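You operate a simulated robot arm through the tools that you are given. There is no shell and no other tool.

The job below is to be done with a simulated robot arm. You get a single attempt, and the scene is never put back.

TASK
Run the red engine ahead at speed 1 on the roller bed till the lamp turns green, then stop.
Fine: the white knob sets the speed; lever back to STOP and knob to 0; the engine stays on the rollers.

It is judged by the outcome, as a careful person would: the job done as asked, and still so three seconds after it is handed in. It fails if anything else is knocked over, pushed out of place, dropped, spilled or broken.

THE ROBOT
A 7-joint arm with a fingered hand, fixed in place. Base frame: the origin is at the foot of the arm, x ahead of it, y to its left, z up. Readings come in cm, rad, newtons and seconds.
Its first joint turns from -2.897 to 2.897 rad. Payload 4 kg.
The tool frame sits at the grasp point between the pads (the TCP): z along the fingers, y along the line on which they close. The tips reach 3 cm beyond it. Largest opening 10.4 cm; the body of the gripper starts 3.5 cm behind the TCP. The gripper is a hand of 4 fingers: y runs from the thumb to the fingers, the wrist lies at [-1.5, -11.3, -19] in the tool frame.
Orientation is told as [roll, pitch, yaw] about the base's x, y, z axes, in that order, counted from this pose: with the fingers straight down and the wrist toward the robot, the tool's x, y and z point along [0, 1, 0], [1, 0, 0] and [0, 0, -1] of the base frame.

THE INTERFACE
- The arm moves only by the tool play_rows. Its argument "plan" is a list of rows, each an object (a shift or turn left out is 0) with "dp": the shift along the base's x, y, z in cm, a list of three; "rot": the turn, a rotation vector about the base's x, y, z in rad, a list of three. In form: [{"dp": [dx, dy, dz], "rot": [ax, ay, az]}, ...]. A call has 1 to 20 rows; each row shifts and turns the commanded pose from where the row before left it. Each row takes 0.2 s and may step no farther than 5 cm and 0.15 rad from the row before; otherwise, the whole call is refused. A pose out of reach is approached as far as the arm can. The call stops where the force on the tool passes 40 N (or 10 N more than at its start, if that is more) or the arm is blocked; 0.2 s more then pass. In this call time passes only in rows, and 0.2 s behind the last. It gives the time, the measured TCP pose, the force on the tool (base axes), the opening and the grip force at its end, in the units of the frame above (readings bear some noise), with the torque about the TCP (base axes, N m) and any sound that the robot's microphone picked up, and new pictures: "views" is both (left out), scene, wrist or none.
- Cameras (640 x 400 px; columns grow to the right, rows downward): "scene" is fixed at [39.83, -49.39, 160.97]; the picture's right is [-0.37, 0.93, 0.00], its down [0.90, 0.36, -0.26] and it looks along [-0.24, -0.10, -0.97] (base axes); focal length 313 px, centre (320, 200). "wrist" rides on the gripper at [6.1, -9.2, -13] in the tool frame; the picture's right is [-0.81, 0.28, -0.52], its down [-0.53, -0.71, 0.46] and it looks along [-0.24, 0.64, 0.72] (tool axes); focal length 275 px, centre (320, 200).
- finger_targets(index, middle, ring, thumb_bend, thumb_turn): sets how far each is bent, from 0 (flat) to 1 (curled in); at 0.3 the hand is open as for a grip, at 0.7 the pads meet at the TCP. One left out holds its place. A second passes; each finger stops where it meets its share of the squeeze, and holds until it gets a number again. It is the only way to open and close the hand. It gives what a move gives, with no picture; readings hold the bend of each and the force on the fingers (four entries, about 0 where the hand has none), thumb and palm. thumb_turn goes from beside the hand (0) to across from the fingers (1), as for a grip.
- pixel_to_xyz(camera, pixels): for up to 12 pixels [column, row] of the newest picture of that camera ("zoom" is the newest enlarged one), the place [x, y, z] in the base frame of the surface seen there, good to about 0.2 cm, but the place of the scene camera against the robot may be out by one fixed shift of up to 1.2 cm in any direction. The clock stands still meanwhile.
- zoom(camera, box): a new picture of the part [left, top, right, bottom] of that camera's present view, enlarged. The clock stands still meanwhile.
- hand_in(): hands the job in; it is judged then, once.

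Open the gripper and draw the arm clear of the work before you hand the job in, unless the task says otherwise.

The tools are called after "Request:" as name(argument=value, ...) on one line, values as JSON. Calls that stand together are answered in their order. play_rows: Moves the arm, as the interface text tells. Its arguments: {"type":"object","properties":{"plan":{"type":"array"},"views":{"type":"string","enum":["both","scene","wrist","none"]}},"required":["plan"]} The other tools are called the same way: finger_targets (index, middle, ring, thumb_bend, thumb_turn) moves the fingers one by one; pixel_to_xyz (camera, pixels) gives the place of the surface under pixels of a picture; zoom (camera, box) takes an enlarged picture of a part of a camera's view; hand_in () hands the job in.

At the start:

```text
t: 0.0
ee_pos: [21.29, -48.01, 121.59]
tool_rot: [0.0, 0.0, 0.0]
force: [-0.4, -0.4, -0.6]
moment: [0.0, 0.04, 0.0]
grip_width: 10.37
finger_force: 0.1
shape: jaw
bend: [0.3, 0.3, 0.3, 0.3, 0.98]
finger forces: [0.0, 0.1, 0.0, 0.2, 0.0, 0.0]
```

scene: 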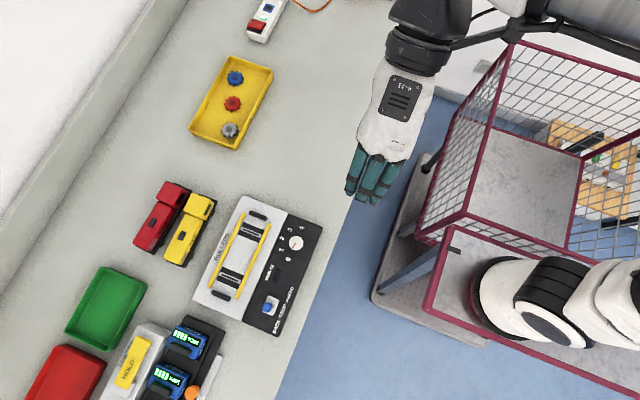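
wrist: 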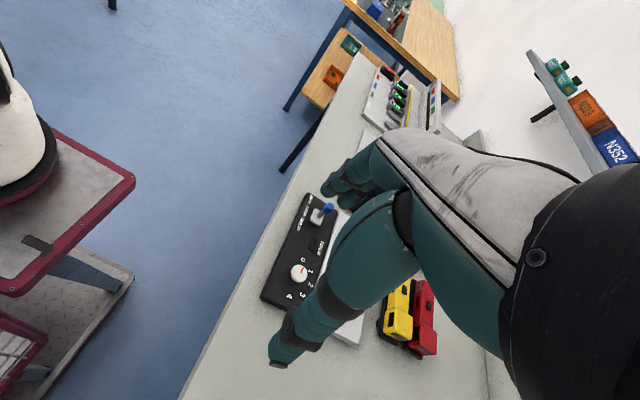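

The scene shows the red and yellow engines near (160,215) and (190,230), and a roller bed with control panel near (258,262). I'll zoom in on both.

Request:
zoom(camera="scene", box=[180, 180, 340, 340])

Request:
zoom(camera="scene", box=[110, 160, 230, 280])

Request:
zoom(camera="wrist", box=[240, 180, 460, 370])

```text
2.50 times, centred on (260, 260) of scene
```

zoom: 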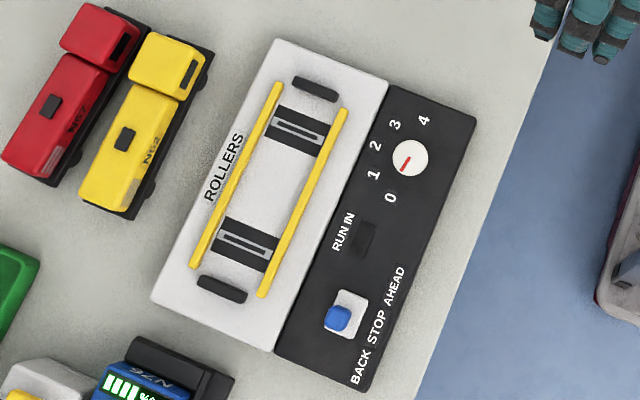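

```text
3.33 times, centred on (170, 220) of scene
```

zoom: 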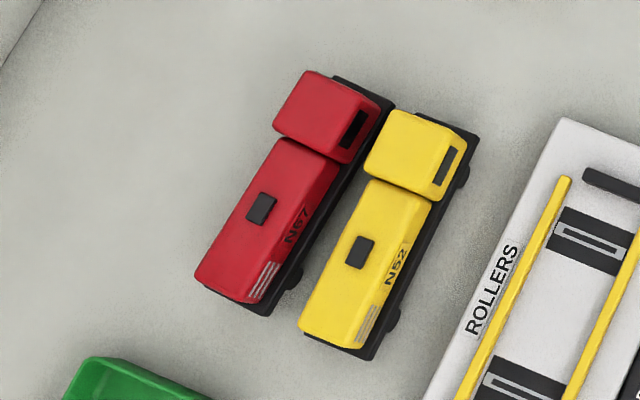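

```text
2.11 times, centred on (350, 275) of wrist
```

zoom: 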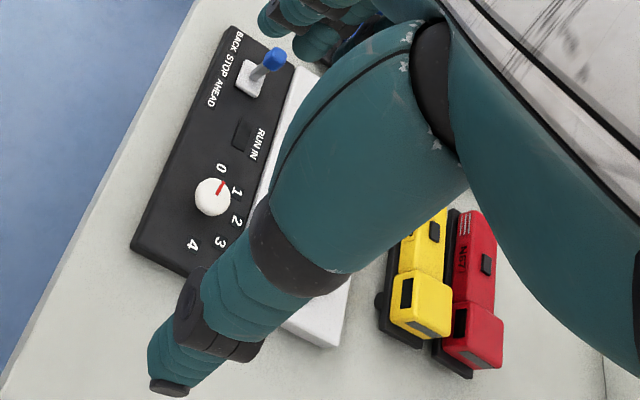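

I need finer views of the lever (265,306) and knob (295,243) plus surface coordinates.

Request:
zoom(camera="scene", box=[270, 220, 320, 270])

Request:
zoom(camera="scene", box=[240, 280, 300, 340])

Request:
pixel_to_xyz(camera="scene", pixels=[[295, 243], [265, 306], [270, 315], [300, 255], [300, 230], [250, 245], [240, 280], [160, 260], [175, 185], [155, 222], [186, 231], [202, 202]])

```text
8.00 times, centred on (295, 245) of scene
```

zoom: 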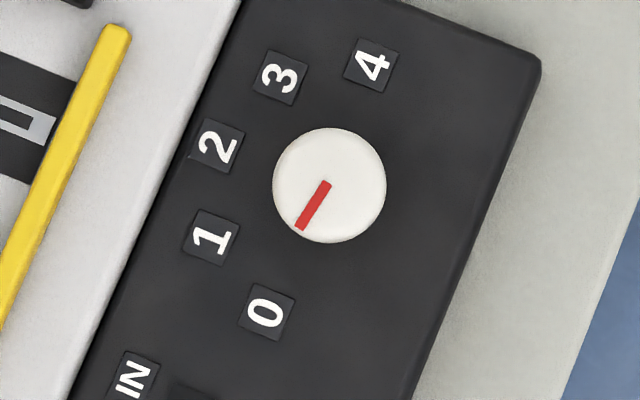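

```text
6.67 times, centred on (270, 310) of scene
```

zoom: 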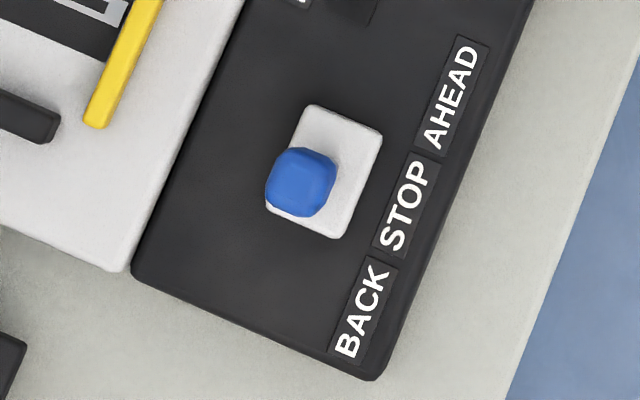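

```text
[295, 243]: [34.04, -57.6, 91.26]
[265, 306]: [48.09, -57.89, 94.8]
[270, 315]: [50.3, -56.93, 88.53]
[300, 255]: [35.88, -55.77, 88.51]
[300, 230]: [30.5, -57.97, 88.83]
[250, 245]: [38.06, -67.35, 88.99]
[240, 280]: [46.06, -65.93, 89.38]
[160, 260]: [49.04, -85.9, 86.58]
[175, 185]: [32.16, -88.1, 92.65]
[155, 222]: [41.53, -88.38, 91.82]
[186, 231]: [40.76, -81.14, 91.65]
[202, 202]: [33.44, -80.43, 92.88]
```

The knob's red line points at 0 and the lever is upright at STOP; panel axis runs along base x. Next I check the rest of the bench and measure the engine and bed edges.

Request:
zoom(camera="scene", box=[0, 250, 240, 400])

Request:
zoom(camera="scene", box=[180, 0, 340, 150])

Request:
zoom(camera="scene", box=[130, 170, 220, 270])

```text
2.67 times, centred on (120, 325) of scene
```

zoom: 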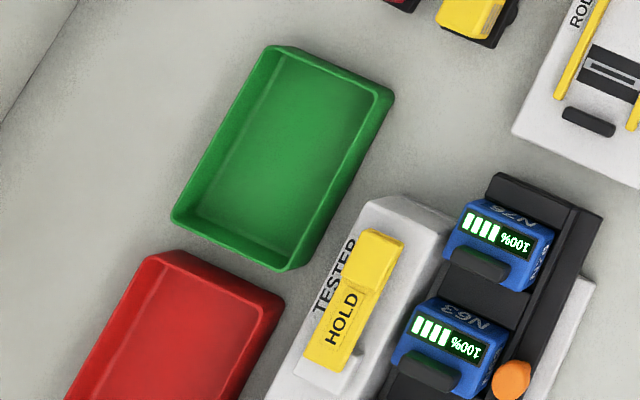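

```text
2.67 times, centred on (260, 75) of scene
```

zoom: 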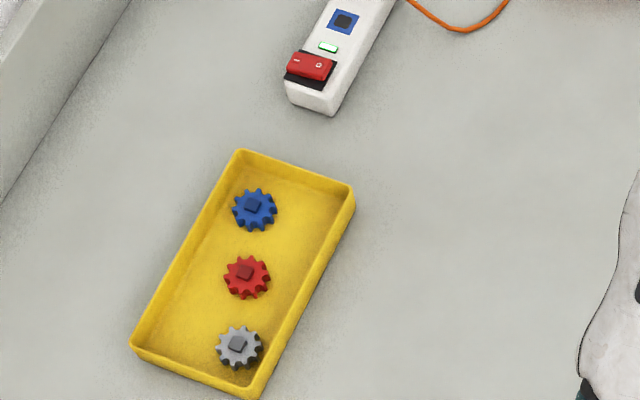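

```text
4.00 times, centred on (175, 220) of scene
```

zoom: 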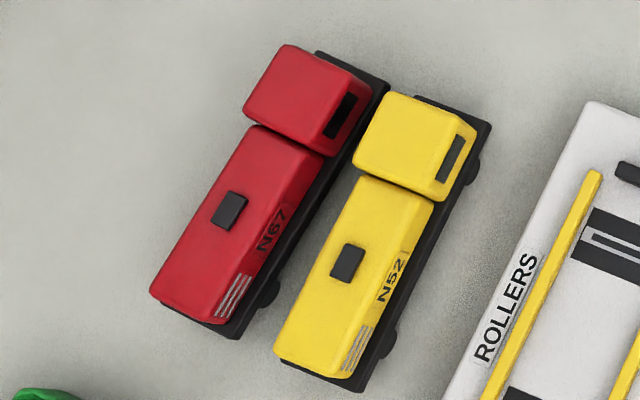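

The newest zoom shows red engine N67 with its cab toward -x. I'll measure both engine bodies and the chassis edges, and the bed features.

Request:
pixel_to_xyz(camera="zoom", pixels=[[255, 90], [310, 125], [290, 65], [250, 140], [315, 165], [170, 290], [225, 312], [230, 325], [380, 85], [350, 110], [265, 295], [310, 240]])

Request:
pixel_to_xyz(camera="zoom", pixels=[[230, 208], [362, 145], [332, 210], [280, 330], [440, 150], [425, 215], [345, 262], [385, 345], [300, 280], [335, 190], [480, 165], [360, 385]])

Request:
pixel_to_xyz(camera="scene", pixels=[[249, 202], [258, 202], [248, 211], [228, 245], [266, 206], [238, 270], [245, 271], [236, 281], [242, 252], [222, 230], [277, 239], [232, 266]])

```text
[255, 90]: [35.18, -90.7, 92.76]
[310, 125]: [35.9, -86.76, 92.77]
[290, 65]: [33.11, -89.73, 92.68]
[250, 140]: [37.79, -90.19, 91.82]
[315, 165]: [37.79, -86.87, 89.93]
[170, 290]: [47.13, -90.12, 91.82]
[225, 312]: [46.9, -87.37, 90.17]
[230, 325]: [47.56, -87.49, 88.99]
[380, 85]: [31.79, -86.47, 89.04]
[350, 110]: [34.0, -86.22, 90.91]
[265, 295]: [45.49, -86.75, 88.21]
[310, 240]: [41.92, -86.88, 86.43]
```

```text
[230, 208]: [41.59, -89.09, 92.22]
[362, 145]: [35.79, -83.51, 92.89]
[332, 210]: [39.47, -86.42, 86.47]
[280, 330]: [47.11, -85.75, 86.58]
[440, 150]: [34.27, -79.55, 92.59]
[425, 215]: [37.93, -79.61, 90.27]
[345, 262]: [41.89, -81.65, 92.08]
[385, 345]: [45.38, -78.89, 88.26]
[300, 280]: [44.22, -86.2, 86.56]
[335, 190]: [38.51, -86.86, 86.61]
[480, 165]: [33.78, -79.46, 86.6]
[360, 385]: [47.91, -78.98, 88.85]
```

```text
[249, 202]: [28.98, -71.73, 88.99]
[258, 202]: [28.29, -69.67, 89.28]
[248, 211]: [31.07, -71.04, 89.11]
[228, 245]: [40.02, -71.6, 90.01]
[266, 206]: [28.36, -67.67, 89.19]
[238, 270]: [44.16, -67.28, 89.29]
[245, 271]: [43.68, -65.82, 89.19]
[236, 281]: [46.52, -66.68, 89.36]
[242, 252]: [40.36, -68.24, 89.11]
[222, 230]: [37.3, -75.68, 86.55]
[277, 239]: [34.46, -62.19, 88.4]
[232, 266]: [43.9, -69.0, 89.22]
```

The scene camera may be shifted, so I measure the same features via the wrist camera: knob top (299,273), lever top (328,208), engine hood patches (429,305)/(404,285), lever base.

Request:
pixel_to_xyz(camera="wrist", pixels=[[299, 273], [328, 208], [429, 305], [404, 285], [423, 340], [396, 325], [263, 298], [347, 345], [430, 355]])

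Request:
pixel_to_xyz(camera="scene", pixels=[[296, 243], [265, 307], [167.5, 222], [182, 235.5], [253, 261], [250, 232], [230, 277], [226, 250], [306, 267], [238, 223], [262, 236], [244, 282]])

Request:
zoom(camera="wrist", box=[360, 250, 460, 370])

```text
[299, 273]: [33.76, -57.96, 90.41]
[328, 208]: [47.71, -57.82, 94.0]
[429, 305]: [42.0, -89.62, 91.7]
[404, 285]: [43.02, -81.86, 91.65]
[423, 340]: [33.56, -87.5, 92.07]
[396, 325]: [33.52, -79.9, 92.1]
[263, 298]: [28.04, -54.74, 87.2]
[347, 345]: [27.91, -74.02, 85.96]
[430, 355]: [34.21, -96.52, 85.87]
```

```text
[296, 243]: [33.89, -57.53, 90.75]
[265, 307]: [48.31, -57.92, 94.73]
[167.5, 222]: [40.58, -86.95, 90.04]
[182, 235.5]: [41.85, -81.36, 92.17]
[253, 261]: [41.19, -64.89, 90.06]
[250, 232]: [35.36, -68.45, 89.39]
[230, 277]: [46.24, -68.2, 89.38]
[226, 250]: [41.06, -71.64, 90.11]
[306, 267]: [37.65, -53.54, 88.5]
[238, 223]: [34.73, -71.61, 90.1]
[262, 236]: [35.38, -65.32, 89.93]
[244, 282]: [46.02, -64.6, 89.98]
```

```text
3.33 times, centred on (410, 310) of wrist
```

zoom: 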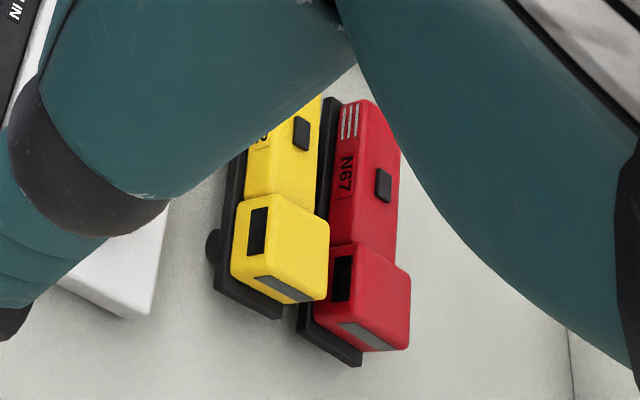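

Wrist and scene readings agree within about 0.6 cm (scene z reads ~0.65 high). I'll swing the hand high above the red engine while yawing -90° so the fingers close across the engine's width.

Request:
play_rows(plan=[{"dp": [1.7, -3.3, -0.8], "rot": [0, 0, -0.131]}, {"dp": [1.7, -3.3, -0.8], "rot": [0, 0, -0.131]}, {"dp": [1.7, -3.3, -0.8], "rot": [0, 0, -0.131]}, {"dp": [1.7, -3.3, -0.8], "rot": [0, 0, -0.131]}, {"dp": [1.7, -3.3, -0.8], "rot": [0, 0, -0.131]}, {"dp": [1.7, -3.3, -0.8], "rot": [0, 0, -0.131]}, {"dp": [1.7, -3.3, -0.8], "rot": [0, 0, -0.131]}, {"dp": [1.7, -3.3, -0.8], "rot": [0, 0, -0.131]}, {"dp": [1.7, -3.3, -0.8], "rot": [0, 0, -0.131]}, {"dp": [1.7, -3.3, -0.8], "rot": [0, 0, -0.131]}, {"dp": [1.7, -3.3, -0.8], "rot": [0, 0, -0.131]}, {"dp": [1.7, -3.3, -0.8], "rot": [0, 0, -0.13]}])

```text
t: 2.6
ee_pos: [41.73, -87.57, 112.1]
tool_rot: [-0.001, -0.002, -1.573]
force: [-0.4, 0.0, 0.5]
moment: [0.0, -0.02, -0.01]
grip_width: 10.38
finger_force: 0.2
shape: jaw
bend: [0.3, 0.3, 0.3, 0.3, 0.98]
finger forces: [0.0, 0.0, 0.0, 0.0, 0.0, 0.1]
```

scene: 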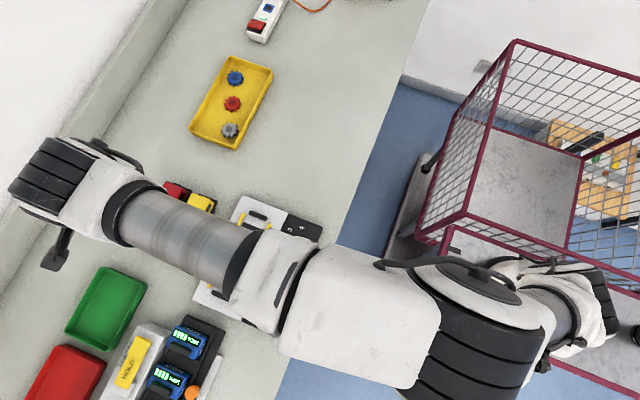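
wrist: 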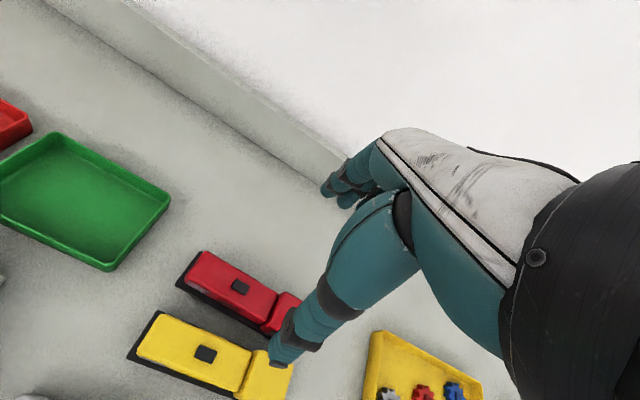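

The wrist view shows red engine at (240,285) and thumb tip at (280,355). I'll zoom there and measure the engine in the robot frame.

Request:
pixel_to_xyz(camera="wrist", pixels=[[239, 287], [203, 254], [277, 290], [185, 283], [265, 328], [300, 297], [192, 282], [205, 354], [280, 360], [345, 180], [168, 318], [262, 310]])

Request:
zoom(camera="wrist", box=[120, 230, 320, 400])

```text
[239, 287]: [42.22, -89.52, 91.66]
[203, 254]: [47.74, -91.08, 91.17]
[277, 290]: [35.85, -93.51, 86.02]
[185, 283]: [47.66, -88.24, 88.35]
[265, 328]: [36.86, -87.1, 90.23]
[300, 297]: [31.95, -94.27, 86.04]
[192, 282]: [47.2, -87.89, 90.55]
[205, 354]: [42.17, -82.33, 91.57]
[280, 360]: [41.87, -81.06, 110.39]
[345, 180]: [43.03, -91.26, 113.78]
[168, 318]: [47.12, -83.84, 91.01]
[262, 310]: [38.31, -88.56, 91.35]
```

```text
2.35 times, centred on (220, 315) of wrist
```

zoom: 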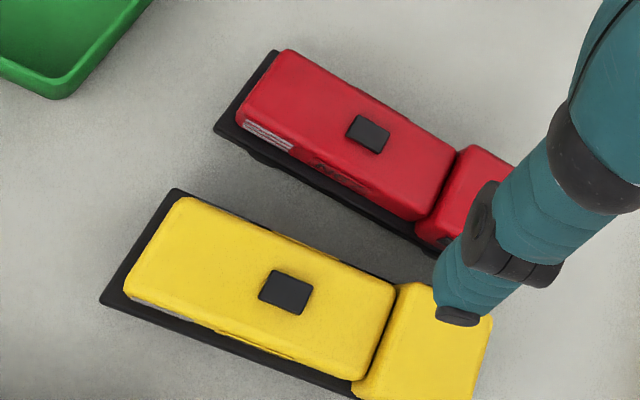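

I'll measure edges of both engines around the gap in this zoom.

Request:
pixel_to_xyz(camera="zoom", pixels=[[320, 75], [370, 96], [430, 128], [325, 160], [390, 197], [300, 182], [360, 212], [280, 240], [330, 262], [270, 300], [330, 230], [420, 250]])

Request:
pixel_to_xyz(camera="zoom", pixels=[[270, 55], [218, 130], [245, 85], [290, 55], [240, 115], [265, 160], [450, 200], [480, 150], [505, 165], [430, 222], [345, 250], [370, 265]])

```text
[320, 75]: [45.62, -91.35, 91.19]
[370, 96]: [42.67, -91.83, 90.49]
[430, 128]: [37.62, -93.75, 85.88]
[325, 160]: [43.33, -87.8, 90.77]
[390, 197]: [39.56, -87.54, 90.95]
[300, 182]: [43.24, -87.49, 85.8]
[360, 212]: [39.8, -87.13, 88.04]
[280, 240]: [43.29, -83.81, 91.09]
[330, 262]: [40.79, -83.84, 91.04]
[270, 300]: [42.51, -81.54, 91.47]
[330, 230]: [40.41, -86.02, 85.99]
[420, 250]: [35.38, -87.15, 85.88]
```

```text
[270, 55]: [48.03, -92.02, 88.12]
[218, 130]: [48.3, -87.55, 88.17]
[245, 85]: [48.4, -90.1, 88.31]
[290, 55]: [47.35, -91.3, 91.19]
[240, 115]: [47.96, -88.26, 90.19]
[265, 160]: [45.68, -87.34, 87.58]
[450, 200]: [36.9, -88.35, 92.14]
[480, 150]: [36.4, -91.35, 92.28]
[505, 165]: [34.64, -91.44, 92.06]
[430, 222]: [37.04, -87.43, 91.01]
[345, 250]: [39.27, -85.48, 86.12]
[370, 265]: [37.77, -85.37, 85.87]
```

Red hood spans y −87.6…−91.8 (center ≈ −89.6, top 91.6, deck 88.2), with a ~2.3 cm gap to the yellow engine. I'll pre-bend the thumb to 0.5 and fingers to 0.42 in the air to see where they end up.

Request:
finger_targets(index=0.42, middle=0.42, ring=0.42, thumb_bend=0.5, thumb_turn=1.0)

Request:
zoom(camera="wrist", box=[220, 120, 460, 400])

```text
t: 3.6
ee_pos: [41.82, -87.6, 111.91]
tool_rot: [0.001, 0.0, -1.573]
force: [-0.8, -1.2, -0.5]
moment: [-0.04, 0.01, 0.01]
grip_width: 6.29
finger_force: 0.1
shape: fingers
bend: [0.42, 0.42, 0.42, 0.5, 1.0]
finger forces: [0.0, 0.0, 0.0, 0.0, 0.1, 0.1]
```

```text
1.43 times, centred on (340, 260) of wrist
```

zoom: 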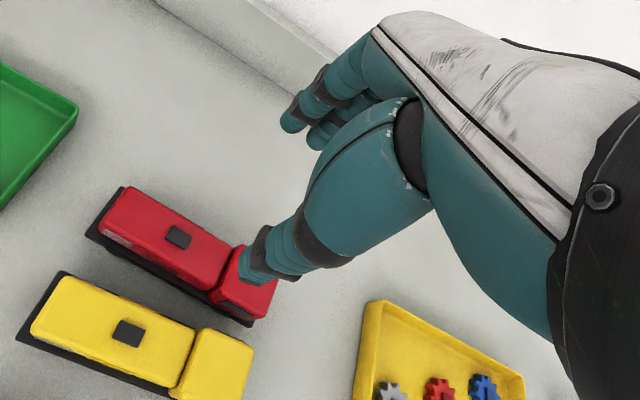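

Grip width 6.29 matches a linear model (13 cm per bend unit). I check where the thumb and finger tips now are.

Request:
pixel_to_xyz(camera="zoom", pixels=[[243, 265], [247, 278], [262, 240], [275, 262], [290, 272], [285, 125], [310, 140], [300, 95], [320, 80], [340, 120]])

```text
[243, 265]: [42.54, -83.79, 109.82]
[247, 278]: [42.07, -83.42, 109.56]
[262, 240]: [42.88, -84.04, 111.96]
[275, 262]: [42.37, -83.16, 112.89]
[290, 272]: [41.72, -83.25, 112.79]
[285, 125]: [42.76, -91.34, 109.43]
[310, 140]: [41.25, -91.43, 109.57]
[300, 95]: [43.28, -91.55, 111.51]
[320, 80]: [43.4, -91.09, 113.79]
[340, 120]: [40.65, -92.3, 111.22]
```

Thumb outer face is ~4.3 cm and fingertips reach ~3 cm below the TCP, which fits the gap. I'll move over the hood centre and descend to z≈98, then check.

Request:
play_rows(plan=[{"dp": [-0.3, -1.0, -1.5]}, {"dp": [-0.3, -1.0, -2.0]}, {"dp": [0, 0, -3]}, {"dp": [0, 0, -3]}, {"dp": [0, 0, -3]}, {"dp": [0, 0, -1.5]}])

```text
t: 5.0
ee_pos: [41.22, -89.62, 97.97]
tool_rot: [0.001, -0.001, -1.571]
force: [0.4, -0.6, 0.0]
moment: [0.0, 0.03, -0.02]
grip_width: 6.29
finger_force: 0.0
shape: fingers
bend: [0.42, 0.42, 0.42, 0.5, 1.0]
finger forces: [0.0, 0.0, 0.1, 0.0, 0.0, 0.0]
```

scene: 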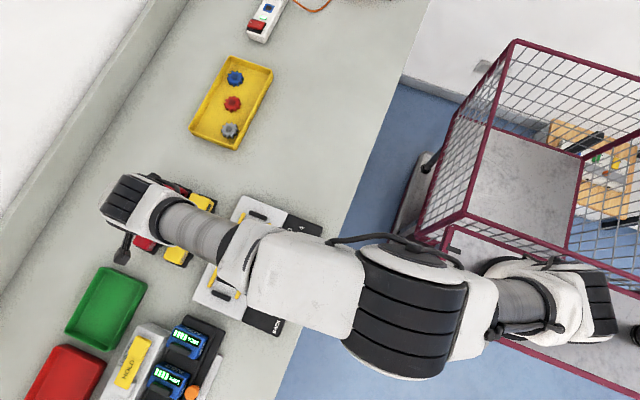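
wrist: 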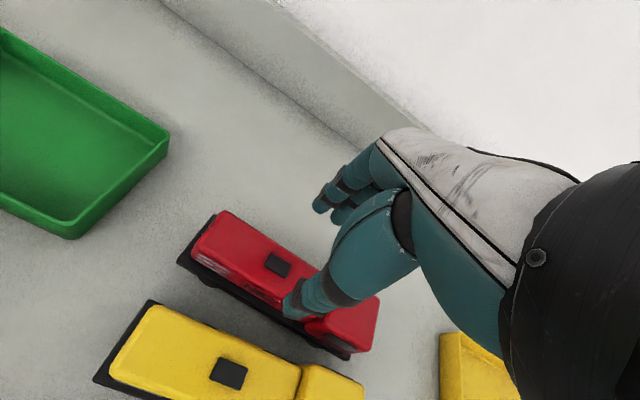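

The arm reaches well. I zoom to check the thumb tip at (288,308) against the hood side.

Request:
zoom(camera="wrist", box=[170, 170, 410, 400])

Request:
pixel_to_xyz(camera="wrist", pixels=[[278, 265], [288, 310], [284, 300], [300, 315], [265, 294], [250, 282], [258, 305], [262, 335], [230, 372], [320, 205], [345, 213], [240, 268]])

```text
1.74 times, centred on (290, 285) of wrist
```

zoom: 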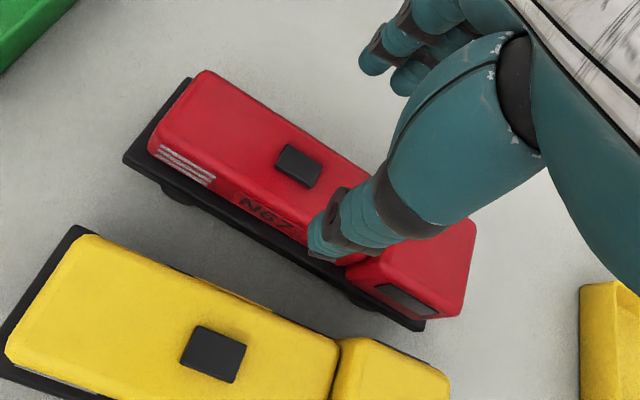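

```text
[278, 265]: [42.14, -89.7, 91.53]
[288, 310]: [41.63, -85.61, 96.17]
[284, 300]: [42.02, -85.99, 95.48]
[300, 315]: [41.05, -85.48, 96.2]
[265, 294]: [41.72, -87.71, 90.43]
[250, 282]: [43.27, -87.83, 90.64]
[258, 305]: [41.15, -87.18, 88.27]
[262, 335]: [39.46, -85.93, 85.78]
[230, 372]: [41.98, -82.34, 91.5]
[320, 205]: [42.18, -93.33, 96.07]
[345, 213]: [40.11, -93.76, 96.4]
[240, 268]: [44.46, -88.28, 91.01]
```

Thumb outer face sits at y≈−85.5, clear of the yellow engine (−84.4) and outside the red hood (−87.6). Descending to z≈91.7 in slow steps.

Request:
play_rows(plan=[{"dp": [0, 0, -1.5]}, {"dp": [0, 0, -1.5]}, {"dp": [0, 0, -1.2]}, {"dp": [0, 0, -1.0]}, {"dp": [0, 0, -1.0]}])

Request:
zoom(camera="wrist", box=[170, 170, 410, 400])

```text
t: 6.2
ee_pos: [41.14, -89.53, 91.73]
tool_rot: [0.001, 0.001, -1.572]
force: [-0.1, 0.3, -0.7]
moment: [0.02, 0.03, 0.01]
grip_width: 6.26
finger_force: 0.0
shape: fingers
bend: [0.42, 0.42, 0.42, 0.5, 1.0]
finger forces: [0.1, 0.0, 0.0, 0.0, 0.1, 0.1]
```

scene: 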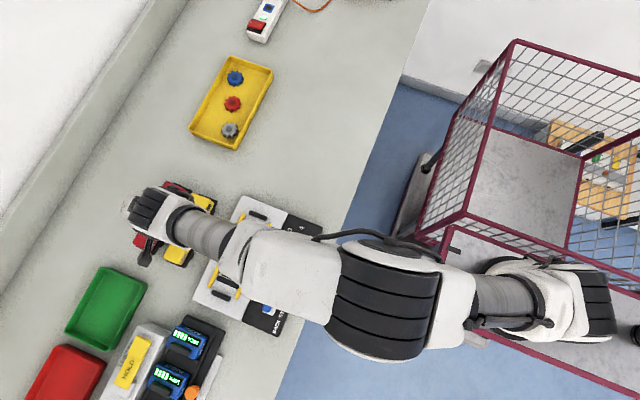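
wrist: 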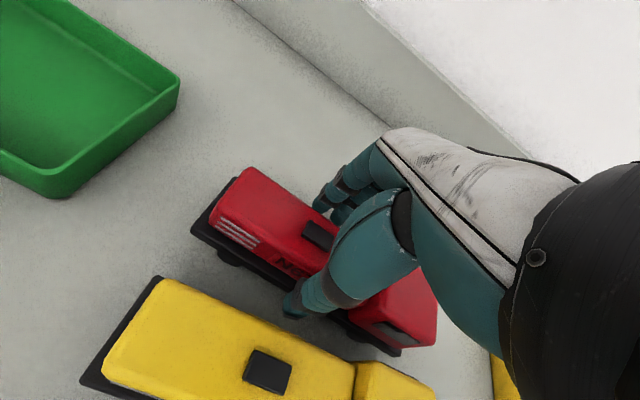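

```text
1.74 times, centred on (290, 285) of wrist
```

zoom: 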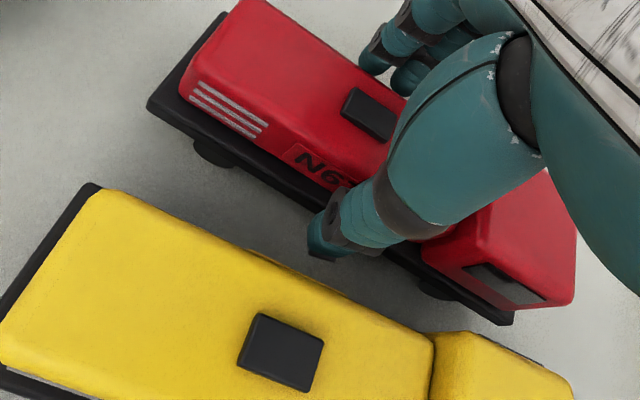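

Hand straddles the hood without contact. I'll bring the fingers near first, then close evenly.

Request:
finger_targets(index=0.5, middle=0.5, ring=0.5)

Request:
finger_targets(index=0.62, middle=0.62, ring=0.62, thumb_bend=0.62)

Request:
zoom(camera="wrist", box=[170, 170, 410, 400])

```text
t: 7.2
ee_pos: [41.09, -89.57, 91.73]
tool_rot: [0.0, 0.001, -1.572]
force: [-0.5, -0.4, 0.1]
moment: [0.04, 0.01, -0.01]
grip_width: 5.23
finger_force: 0.0
shape: fingers
bend: [0.5, 0.5, 0.5, 0.5, 1.0]
finger forces: [0.1, 0.0, 0.1, 0.1, 0.0, 0.0]
```

```text
t: 8.2
ee_pos: [41.21, -89.59, 91.7]
tool_rot: [0.001, 0.001, -1.573]
force: [-1.3, -1.1, 0.2]
moment: [-0.02, 0.02, 0.03]
grip_width: 3.7
finger_force: 7.8
shape: fingers
bend: [0.57, 0.59, 0.6, 0.56, 1.0]
finger forces: [3.1, 3.3, 1.8, 0.0, 7.2, 0.1]
```

```text
1.74 times, centred on (290, 285) of wrist
```

zoom: 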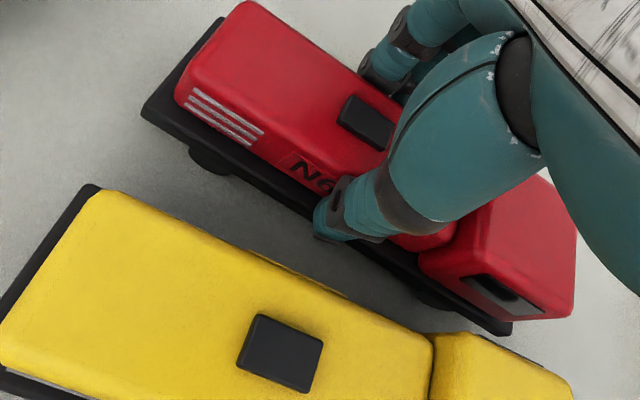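

Contact: grip 7.8 N, width 3.7 cm. I'll command a firmer squeeze, then lift slightly.

Request:
finger_targets(index=0.72, middle=0.72, ring=0.72, thumb_bend=0.72)

Request:
play_rows(plan=[{"dp": [0, 0, 0.5]}, {"dp": [0, 0, 0.5]}, {"dp": [0, 0, 1.0]}])

Request:
zoom(camera="wrist", box=[170, 170, 410, 400])

```text
t: 9.2
ee_pos: [41.17, -89.54, 91.82]
tool_rot: [-0.001, 0.001, -1.573]
force: [-0.4, 0.4, 0.6]
moment: [-0.03, -0.04, 0.0]
grip_width: 3.63
finger_force: 20.5
shape: fingers
bend: [0.6, 0.63, 0.65, 0.55, 0.99]
finger forces: [8.7, 6.5, 5.2, 0.0, 20.3, 0.0]
```

```text
t: 10.0
ee_pos: [41.07, -89.66, 93.7]
tool_rot: [0.0, -0.001, -1.572]
force: [-0.2, 0.2, -2.7]
moment: [-0.01, -0.07, 0.0]
grip_width: 3.59
finger_force: 19.7
shape: fingers
bend: [0.6, 0.63, 0.65, 0.55, 0.99]
finger forces: [8.5, 6.4, 5.2, 0.0, 20.3, 0.0]
```

scene: 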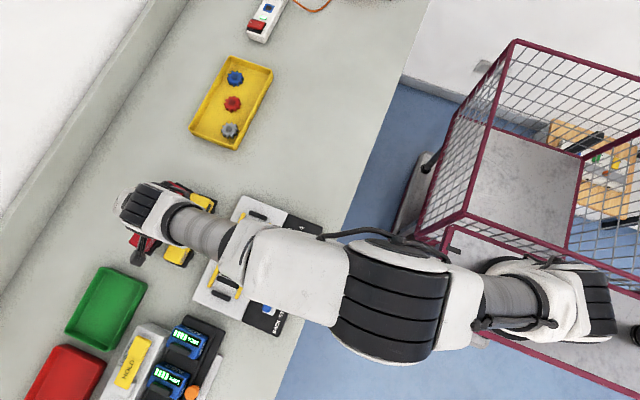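
wrist: 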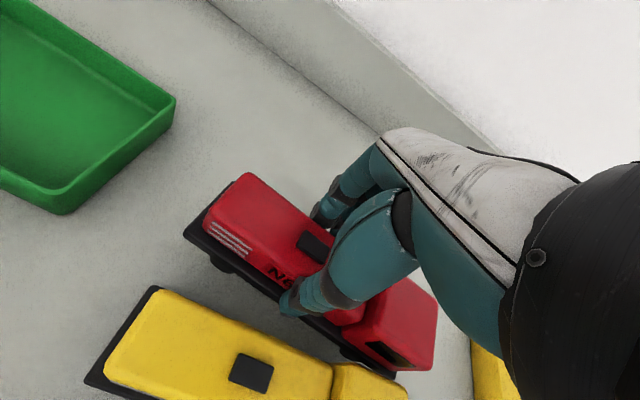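

```text
1.74 times, centred on (290, 285) of wrist
```

zoom: 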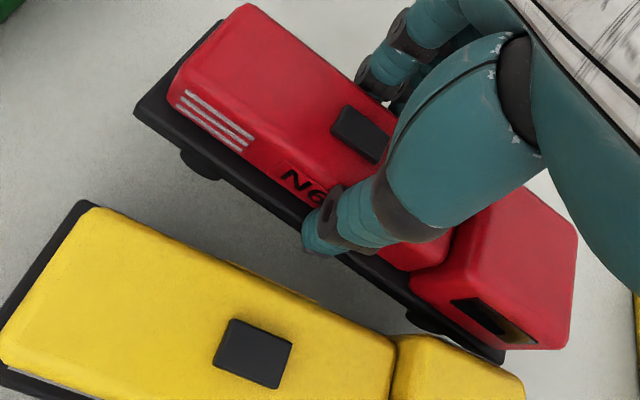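

Weight (2.7 N) is now on the hand. I measure whether the engine hangs level and aligned: rear chassis corner (136,110), front corner (503,358), etc.

Request:
pixel_to_xyz(camera="zoom", pixels=[[140, 110], [200, 155], [498, 355], [430, 310], [205, 70], [355, 135], [240, 20], [480, 250], [550, 225], [185, 60], [420, 285], [480, 340]])

Request:
pixel_to_xyz(camera="wrist", pixels=[[189, 236], [208, 208], [311, 249], [250, 185], [230, 245], [360, 360], [400, 365], [370, 320], [420, 305], [250, 370]])

```text
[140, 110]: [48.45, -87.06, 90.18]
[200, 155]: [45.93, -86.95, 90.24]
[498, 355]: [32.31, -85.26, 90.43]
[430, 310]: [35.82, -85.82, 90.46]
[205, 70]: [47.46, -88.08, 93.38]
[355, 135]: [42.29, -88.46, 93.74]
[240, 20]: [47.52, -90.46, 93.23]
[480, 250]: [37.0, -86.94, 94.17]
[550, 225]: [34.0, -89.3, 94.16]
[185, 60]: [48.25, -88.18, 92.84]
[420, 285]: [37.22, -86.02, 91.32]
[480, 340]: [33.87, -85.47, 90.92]
```

```text
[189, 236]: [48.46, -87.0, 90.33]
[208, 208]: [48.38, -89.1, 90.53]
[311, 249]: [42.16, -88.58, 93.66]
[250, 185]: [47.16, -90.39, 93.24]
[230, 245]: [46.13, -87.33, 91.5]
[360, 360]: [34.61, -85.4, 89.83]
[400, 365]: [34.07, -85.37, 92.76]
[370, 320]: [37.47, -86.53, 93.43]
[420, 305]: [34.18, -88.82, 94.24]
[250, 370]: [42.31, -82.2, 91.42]
```

The engine hangs level but yawed ~0.11 rad (near edge from (48.4,−87.0) to (32.3,−85.3)). I lift straight up, then turn it +0.11 and carry it toward the bed.

Request:
play_rows(plan=[{"dp": [0, 0, 1.5]}, {"dp": [0, 0, 2]}, {"dp": [0, 0, 2.5]}, {"dp": [0, 0, 2.5], "rot": [0, 0, 0.04]}, {"dp": [0, 0, 2.5], "rot": [0, 0, 0.04]}, {"dp": [0, 0.5, 0], "rot": [0, 0, 0.03]}, {"dp": [0, 1.5, 0]}, {"dp": [0, 2.0, 0]}, {"dp": [0, 2.0, 0]}, {"dp": [0, 2.0, 0]}, {"dp": [0, 2.0, 0]}, {"dp": [0, 2.0, 0]}, {"dp": [0, 2.0, 0]}, {"dp": [0, 2.0, 0]}, {"dp": [0, 2.0, 0]}, {"dp": [0, 1.5, 0]}, {"dp": [0, 0.5, 0]}])

Request:
zoom(camera="wrist", box=[120, 120, 460, 400])

```text
t: 13.6
ee_pos: [40.93, -69.58, 104.77]
tool_rot: [-0.001, 0.0, -1.462]
force: [-0.1, -0.6, -3.3]
moment: [0.0, -0.05, 0.01]
grip_width: 3.59
finger_force: 20.3
shape: fingers
bend: [0.6, 0.64, 0.65, 0.55, 0.99]
finger forces: [8.5, 6.4, 5.2, 0.1, 20.2, 0.0]
```

scene: 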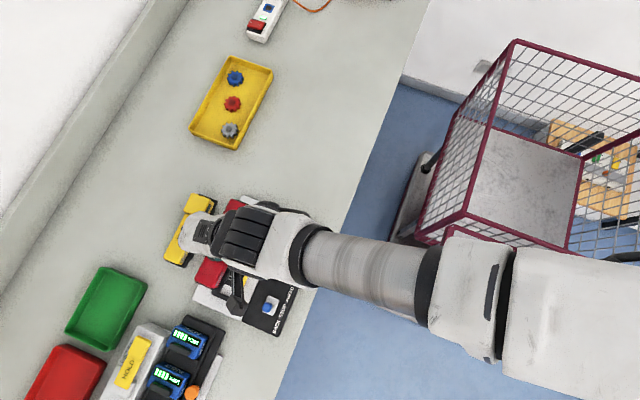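
wrist: 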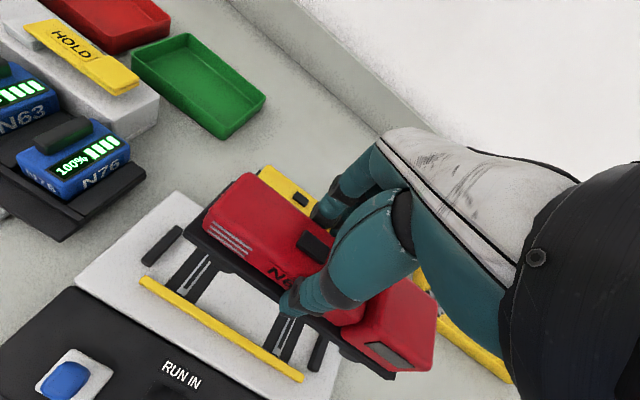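

```text
1.43 times, centred on (290, 260) of wrist
```

zoom: 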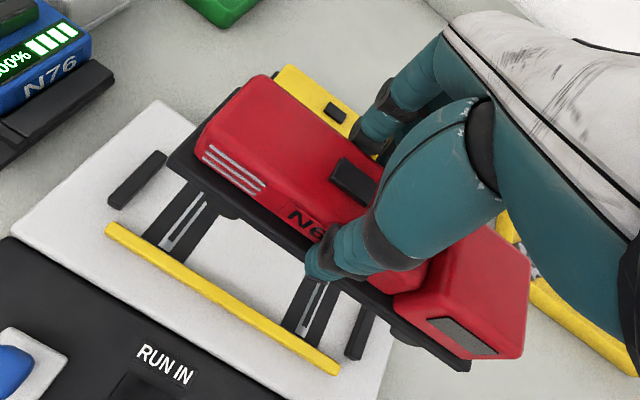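

Clear view of the bed. I measure near rail, rollers, end stops, and the engine's chassis/wheels in the robot frame.

Request:
pixel_to_xyz(camera="zoom", pixels=[[112, 230], [335, 366], [220, 298], [184, 222], [312, 308], [137, 180], [360, 335], [155, 158], [372, 318], [175, 245], [300, 325], [205, 195]])

Request:
pixel_to_xyz(camera="zoom", pixels=[[170, 167], [465, 366], [230, 213], [400, 330], [353, 178], [270, 80], [205, 140], [240, 222], [225, 210], [290, 248], [190, 120], [400, 290]])

Request:
zoom(camera="wrist", box=[170, 190, 290, 280])

Request:
zoom(camera="wrist", box=[290, 290, 430, 390])

```text
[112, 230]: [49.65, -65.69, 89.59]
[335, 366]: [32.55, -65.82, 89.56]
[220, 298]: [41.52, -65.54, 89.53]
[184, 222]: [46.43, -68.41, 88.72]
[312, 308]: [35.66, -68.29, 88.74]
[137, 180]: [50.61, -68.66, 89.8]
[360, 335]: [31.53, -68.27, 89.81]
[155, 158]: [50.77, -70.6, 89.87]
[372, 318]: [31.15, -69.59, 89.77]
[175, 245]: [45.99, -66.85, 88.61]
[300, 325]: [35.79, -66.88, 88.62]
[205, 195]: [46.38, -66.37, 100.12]
```

```text
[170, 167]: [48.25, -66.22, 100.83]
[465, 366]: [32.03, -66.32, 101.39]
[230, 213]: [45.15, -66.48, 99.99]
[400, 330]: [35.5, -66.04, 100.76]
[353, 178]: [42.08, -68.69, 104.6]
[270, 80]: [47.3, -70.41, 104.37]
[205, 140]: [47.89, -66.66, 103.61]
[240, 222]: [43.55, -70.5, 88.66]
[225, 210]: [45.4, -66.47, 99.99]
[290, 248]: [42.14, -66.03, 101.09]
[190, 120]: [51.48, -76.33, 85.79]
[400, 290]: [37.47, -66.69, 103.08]
```

```text
4.44 times, centred on (230, 235) of wrist
```

zoom: 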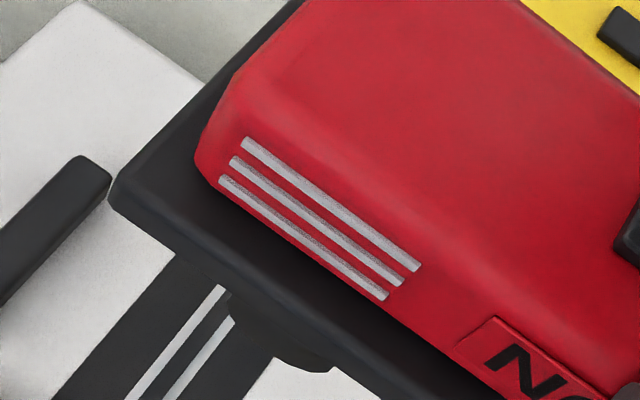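

```text
4.00 times, centred on (360, 340) of wrist
```

zoom: 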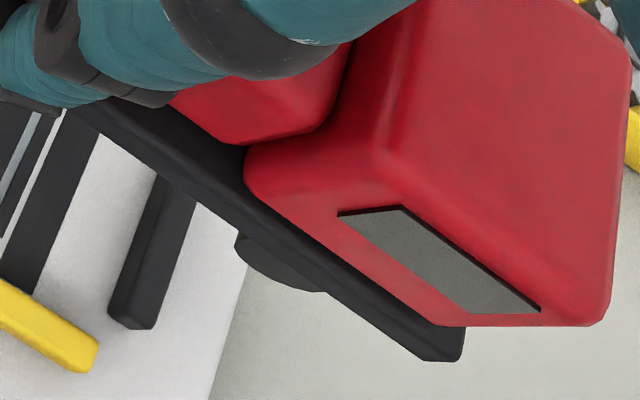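

I'll pin down the front and rear wheel positions from the latest zoom and wrist image before lowering.

Request:
pixel_to_xyz(camera="zoom", pixels=[[245, 250], [280, 275], [310, 285], [425, 352], [460, 345], [50, 250], [20, 160], [130, 300], [100, 170], [40, 125]])

Request:
pixel_to_xyz(camera="wrist", pixels=[[224, 263], [231, 266], [238, 269], [243, 270], [195, 235], [212, 245], [185, 270], [205, 272], [217, 262]])

```text
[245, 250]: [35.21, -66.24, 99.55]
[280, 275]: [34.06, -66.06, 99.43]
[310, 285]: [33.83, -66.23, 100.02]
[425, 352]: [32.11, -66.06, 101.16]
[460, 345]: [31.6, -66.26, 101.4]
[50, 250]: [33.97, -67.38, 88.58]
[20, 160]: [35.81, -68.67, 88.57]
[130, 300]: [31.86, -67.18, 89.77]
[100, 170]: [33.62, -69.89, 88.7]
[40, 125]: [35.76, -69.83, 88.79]
```

```text
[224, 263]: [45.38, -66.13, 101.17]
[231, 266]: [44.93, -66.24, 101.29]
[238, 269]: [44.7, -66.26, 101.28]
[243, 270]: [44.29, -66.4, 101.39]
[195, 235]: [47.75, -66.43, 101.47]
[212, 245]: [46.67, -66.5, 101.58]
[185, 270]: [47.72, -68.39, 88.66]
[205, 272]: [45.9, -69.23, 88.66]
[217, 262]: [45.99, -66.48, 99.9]
```

Front wheel ≈ x 34.5; I check the rear wheel rim pixels once more.

Request:
pixel_to_xyz(camera="wrist", pixels=[[210, 258.5], [212, 262], [217, 266], [222, 269.5], [227, 272], [231, 272.5], [189, 236], [195, 225], [246, 190]])

Request:
zoom(camera="wrist", box=[130, 210, 350, 390])

```text
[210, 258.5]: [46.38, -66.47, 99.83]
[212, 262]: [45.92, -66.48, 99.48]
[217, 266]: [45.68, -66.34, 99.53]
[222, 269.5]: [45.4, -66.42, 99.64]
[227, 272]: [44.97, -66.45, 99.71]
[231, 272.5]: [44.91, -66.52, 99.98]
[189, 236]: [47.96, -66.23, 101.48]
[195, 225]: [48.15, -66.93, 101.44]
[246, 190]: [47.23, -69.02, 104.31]
```

```text
2.22 times, centred on (240, 300) of wrist
```

zoom: 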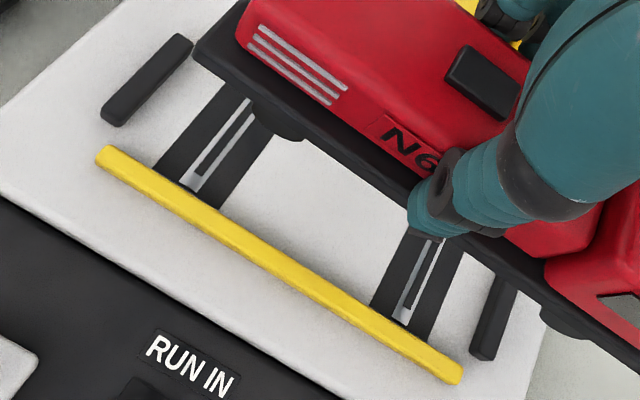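

Wheels centred at x≈40.05 vs roller centre ≈41.0, so I shift +0.95 x, −0.2 y and lower to z≈97 to check alignment.

Request:
play_rows(plan=[{"dp": [0.5, -0.1, -1]}, {"dp": [0.45, -0.1, -2]}, {"dp": [0, 0, -2]}, {"dp": [0, 0, -1.8]}, {"dp": [0, 0, -0.8]}])

Request:
zoom(camera="wrist", box=[130, 150, 450, 400])

```text
t: 14.8
ee_pos: [42.1, -69.82, 97.15]
tool_rot: [0.002, 0.001, -1.463]
force: [-0.4, 0.3, -2.8]
moment: [-0.05, -0.09, -0.02]
grip_width: 3.63
finger_force: 19.9
shape: fingers
bend: [0.6, 0.64, 0.65, 0.55, 0.99]
finger forces: [8.6, 6.5, 5.2, 0.1, 20.1, 0.1]
```

scene: 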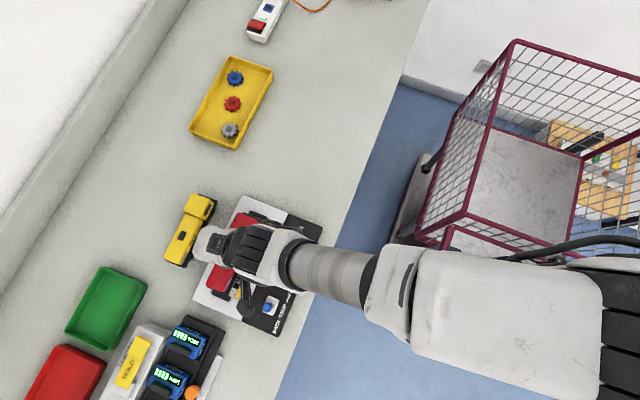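
wrist: 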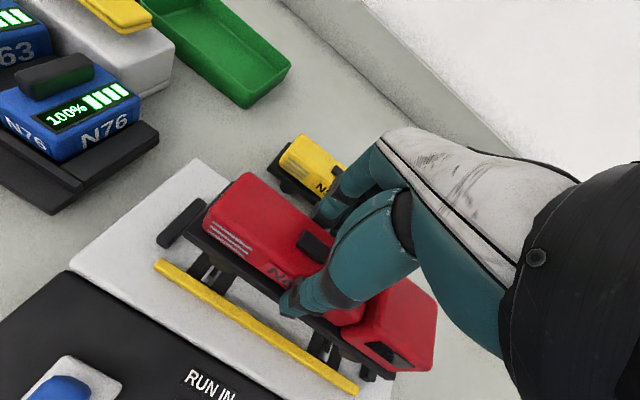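

```text
1.60 times, centred on (290, 275) of wrist
```

zoom: 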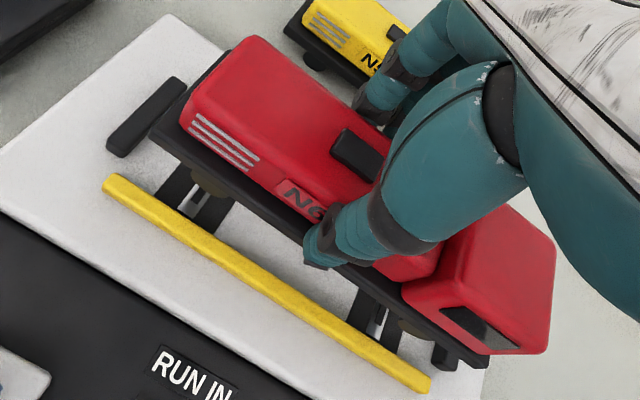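

Wheels look aligned over the rollers. Measure wheels, rollers, end-stop and rail again in this zoom.

Request:
pixel_to_xyz(camera="zoom", pixels=[[195, 180], [210, 190], [222, 196], [398, 320], [415, 332], [192, 205], [378, 322], [155, 135], [485, 362], [440, 358], [180, 80], [130, 130]])

Request:
pixel_to_xyz(camera="zoom", pixels=[[120, 188], [265, 280], [415, 378], [230, 200], [300, 245], [357, 152], [215, 100], [470, 350], [185, 160], [430, 330], [240, 50], [500, 260]])

```text
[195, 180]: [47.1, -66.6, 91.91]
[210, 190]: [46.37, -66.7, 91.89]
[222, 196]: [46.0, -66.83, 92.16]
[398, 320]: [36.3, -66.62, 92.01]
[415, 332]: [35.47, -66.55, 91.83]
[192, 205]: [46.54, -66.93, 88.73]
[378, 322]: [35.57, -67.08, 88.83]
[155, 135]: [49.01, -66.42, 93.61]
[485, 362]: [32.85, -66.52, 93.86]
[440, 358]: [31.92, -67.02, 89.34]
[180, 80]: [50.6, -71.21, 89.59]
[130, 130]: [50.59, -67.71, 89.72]
```

```text
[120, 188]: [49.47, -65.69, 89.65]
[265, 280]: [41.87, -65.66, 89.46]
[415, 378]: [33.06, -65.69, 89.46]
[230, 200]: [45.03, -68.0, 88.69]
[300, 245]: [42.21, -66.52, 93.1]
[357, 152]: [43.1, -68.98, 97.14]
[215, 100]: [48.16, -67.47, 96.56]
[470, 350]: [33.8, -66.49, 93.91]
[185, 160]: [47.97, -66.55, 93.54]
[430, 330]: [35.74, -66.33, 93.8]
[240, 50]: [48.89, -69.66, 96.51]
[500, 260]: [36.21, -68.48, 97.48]
```

Wheels (46.5, 35.7) match rollers (46.5, 35.6) and the body is centred between rails. Lowering gently to touch, about 2.6 cm.

Request:
play_rows(plan=[{"dp": [0, 0, -0.8]}, {"dp": [0, 0, -0.7]}, {"dp": [0, 0, -0.5]}, {"dp": [0, 0, -0.3]}, {"dp": [0, 0, -0.2]}], views="wrist")

Request:
zoom(camera="wrist", box=[130, 150, 450, 400])

```text
t: 16.0
ee_pos: [42.01, -69.69, 94.67]
tool_rot: [0.001, -0.001, -1.462]
force: [-0.5, 0.4, -2.8]
moment: [-0.03, -0.04, -0.01]
grip_width: 3.62
finger_force: 20.8
shape: fingers
bend: [0.6, 0.64, 0.65, 0.55, 0.99]
finger forces: [8.6, 6.4, 5.3, 0.0, 20.1, 0.0]
```

wrist: 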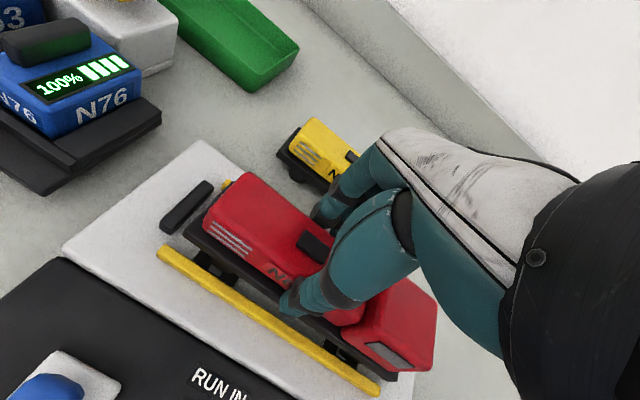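

```text
1.60 times, centred on (290, 275) of wrist
```

zoom: 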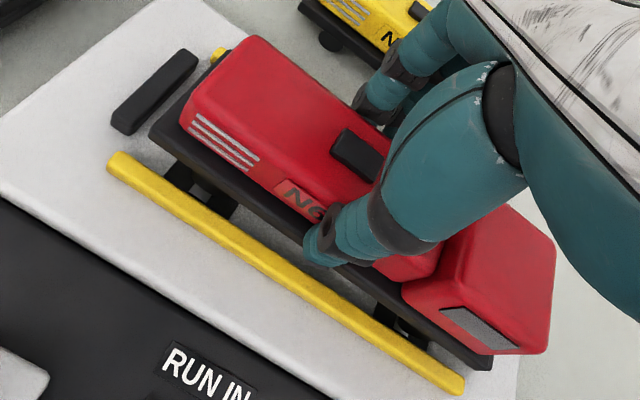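

Still bearing the weight (−2.8 N), not yet touching. Continue in 0.15 cm steps.

Request:
play_rows(plan=[{"dp": [0, 0, -0.15]}, {"dp": [0, 0, -0.15]}], views="none")

```text
t: 16.6
ee_pos: [42.14, -69.72, 94.37]
tool_rot: [0.0, 0.001, -1.463]
force: [-0.1, -0.3, -1.9]
moment: [0.0, -0.05, 0.0]
grip_width: 3.64
finger_force: 20.0
shape: fingers
bend: [0.6, 0.64, 0.65, 0.55, 0.99]
finger forces: [8.5, 6.4, 5.2, 0.0, 20.0, 0.0]
```

Request:
play_rows(plan=[{"dp": [0, 0, -0.1]}, {"dp": [0, 0, -0.1]}], views="none")

```text
t: 17.2
ee_pos: [42.07, -69.69, 94.29]
tool_rot: [-0.001, -0.002, -1.462]
force: [0.0, -0.6, 5.5]
moment: [0.0, 0.04, -0.05]
grip_width: 3.63
finger_force: 21.3
shape: fingers
bend: [0.6, 0.64, 0.65, 0.55, 0.99]
finger forces: [8.1, 7.5, 5.5, 0.1, 20.8, 0.0]
```

The force went to +5.5 N: the engine is seated. Check the picture, then release symmetrically.

Request:
zoom(camera="wrist", box=[130, 150, 450, 400])

Request:
finger_targets(index=0.54, middle=0.56, ring=0.57, thumb_bend=0.52)

Request:
finger_targets(index=0.42, middle=0.42, ring=0.42, thumb_bend=0.42)

Request:
zoom(camera="wrist", box=[130, 150, 450, 400])

```text
1.60 times, centred on (290, 275) of wrist
```

zoom: 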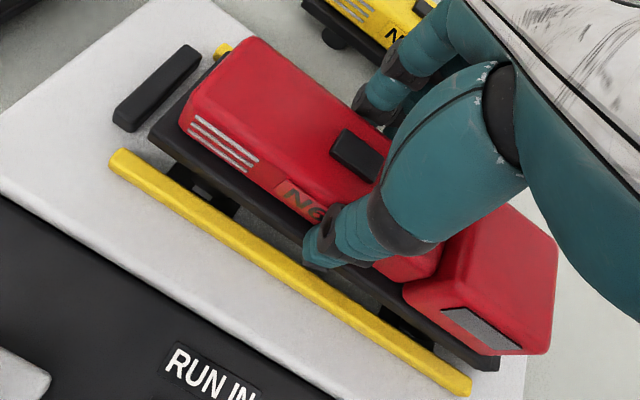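

```text
t: 18.2
ee_pos: [42.1, -69.8, 94.09]
tool_rot: [-0.001, 0.001, -1.462]
force: [0.5, 0.8, 0.6]
moment: [0.04, -0.03, 0.0]
grip_width: 4.52
finger_force: 0.9
shape: fingers
bend: [0.54, 0.56, 0.56, 0.51, 1.0]
finger forces: [0.0, 0.0, 0.0, 0.0, 1.4, 0.1]
```

```text
t: 19.2
ee_pos: [42.03, -69.77, 94.09]
tool_rot: [0.001, -0.001, -1.462]
force: [-0.1, -1.0, -0.4]
moment: [0.0, 0.01, -0.03]
grip_width: 7.24
finger_force: 0.1
shape: fingers
bend: [0.42, 0.42, 0.42, 0.42, 0.99]
finger forces: [0.0, 0.1, 0.1, 0.0, 0.0, 0.0]
```

```text
1.60 times, centred on (290, 275) of wrist
```

zoom: 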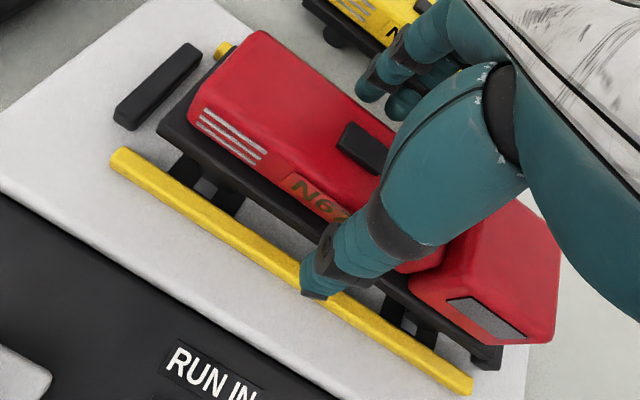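

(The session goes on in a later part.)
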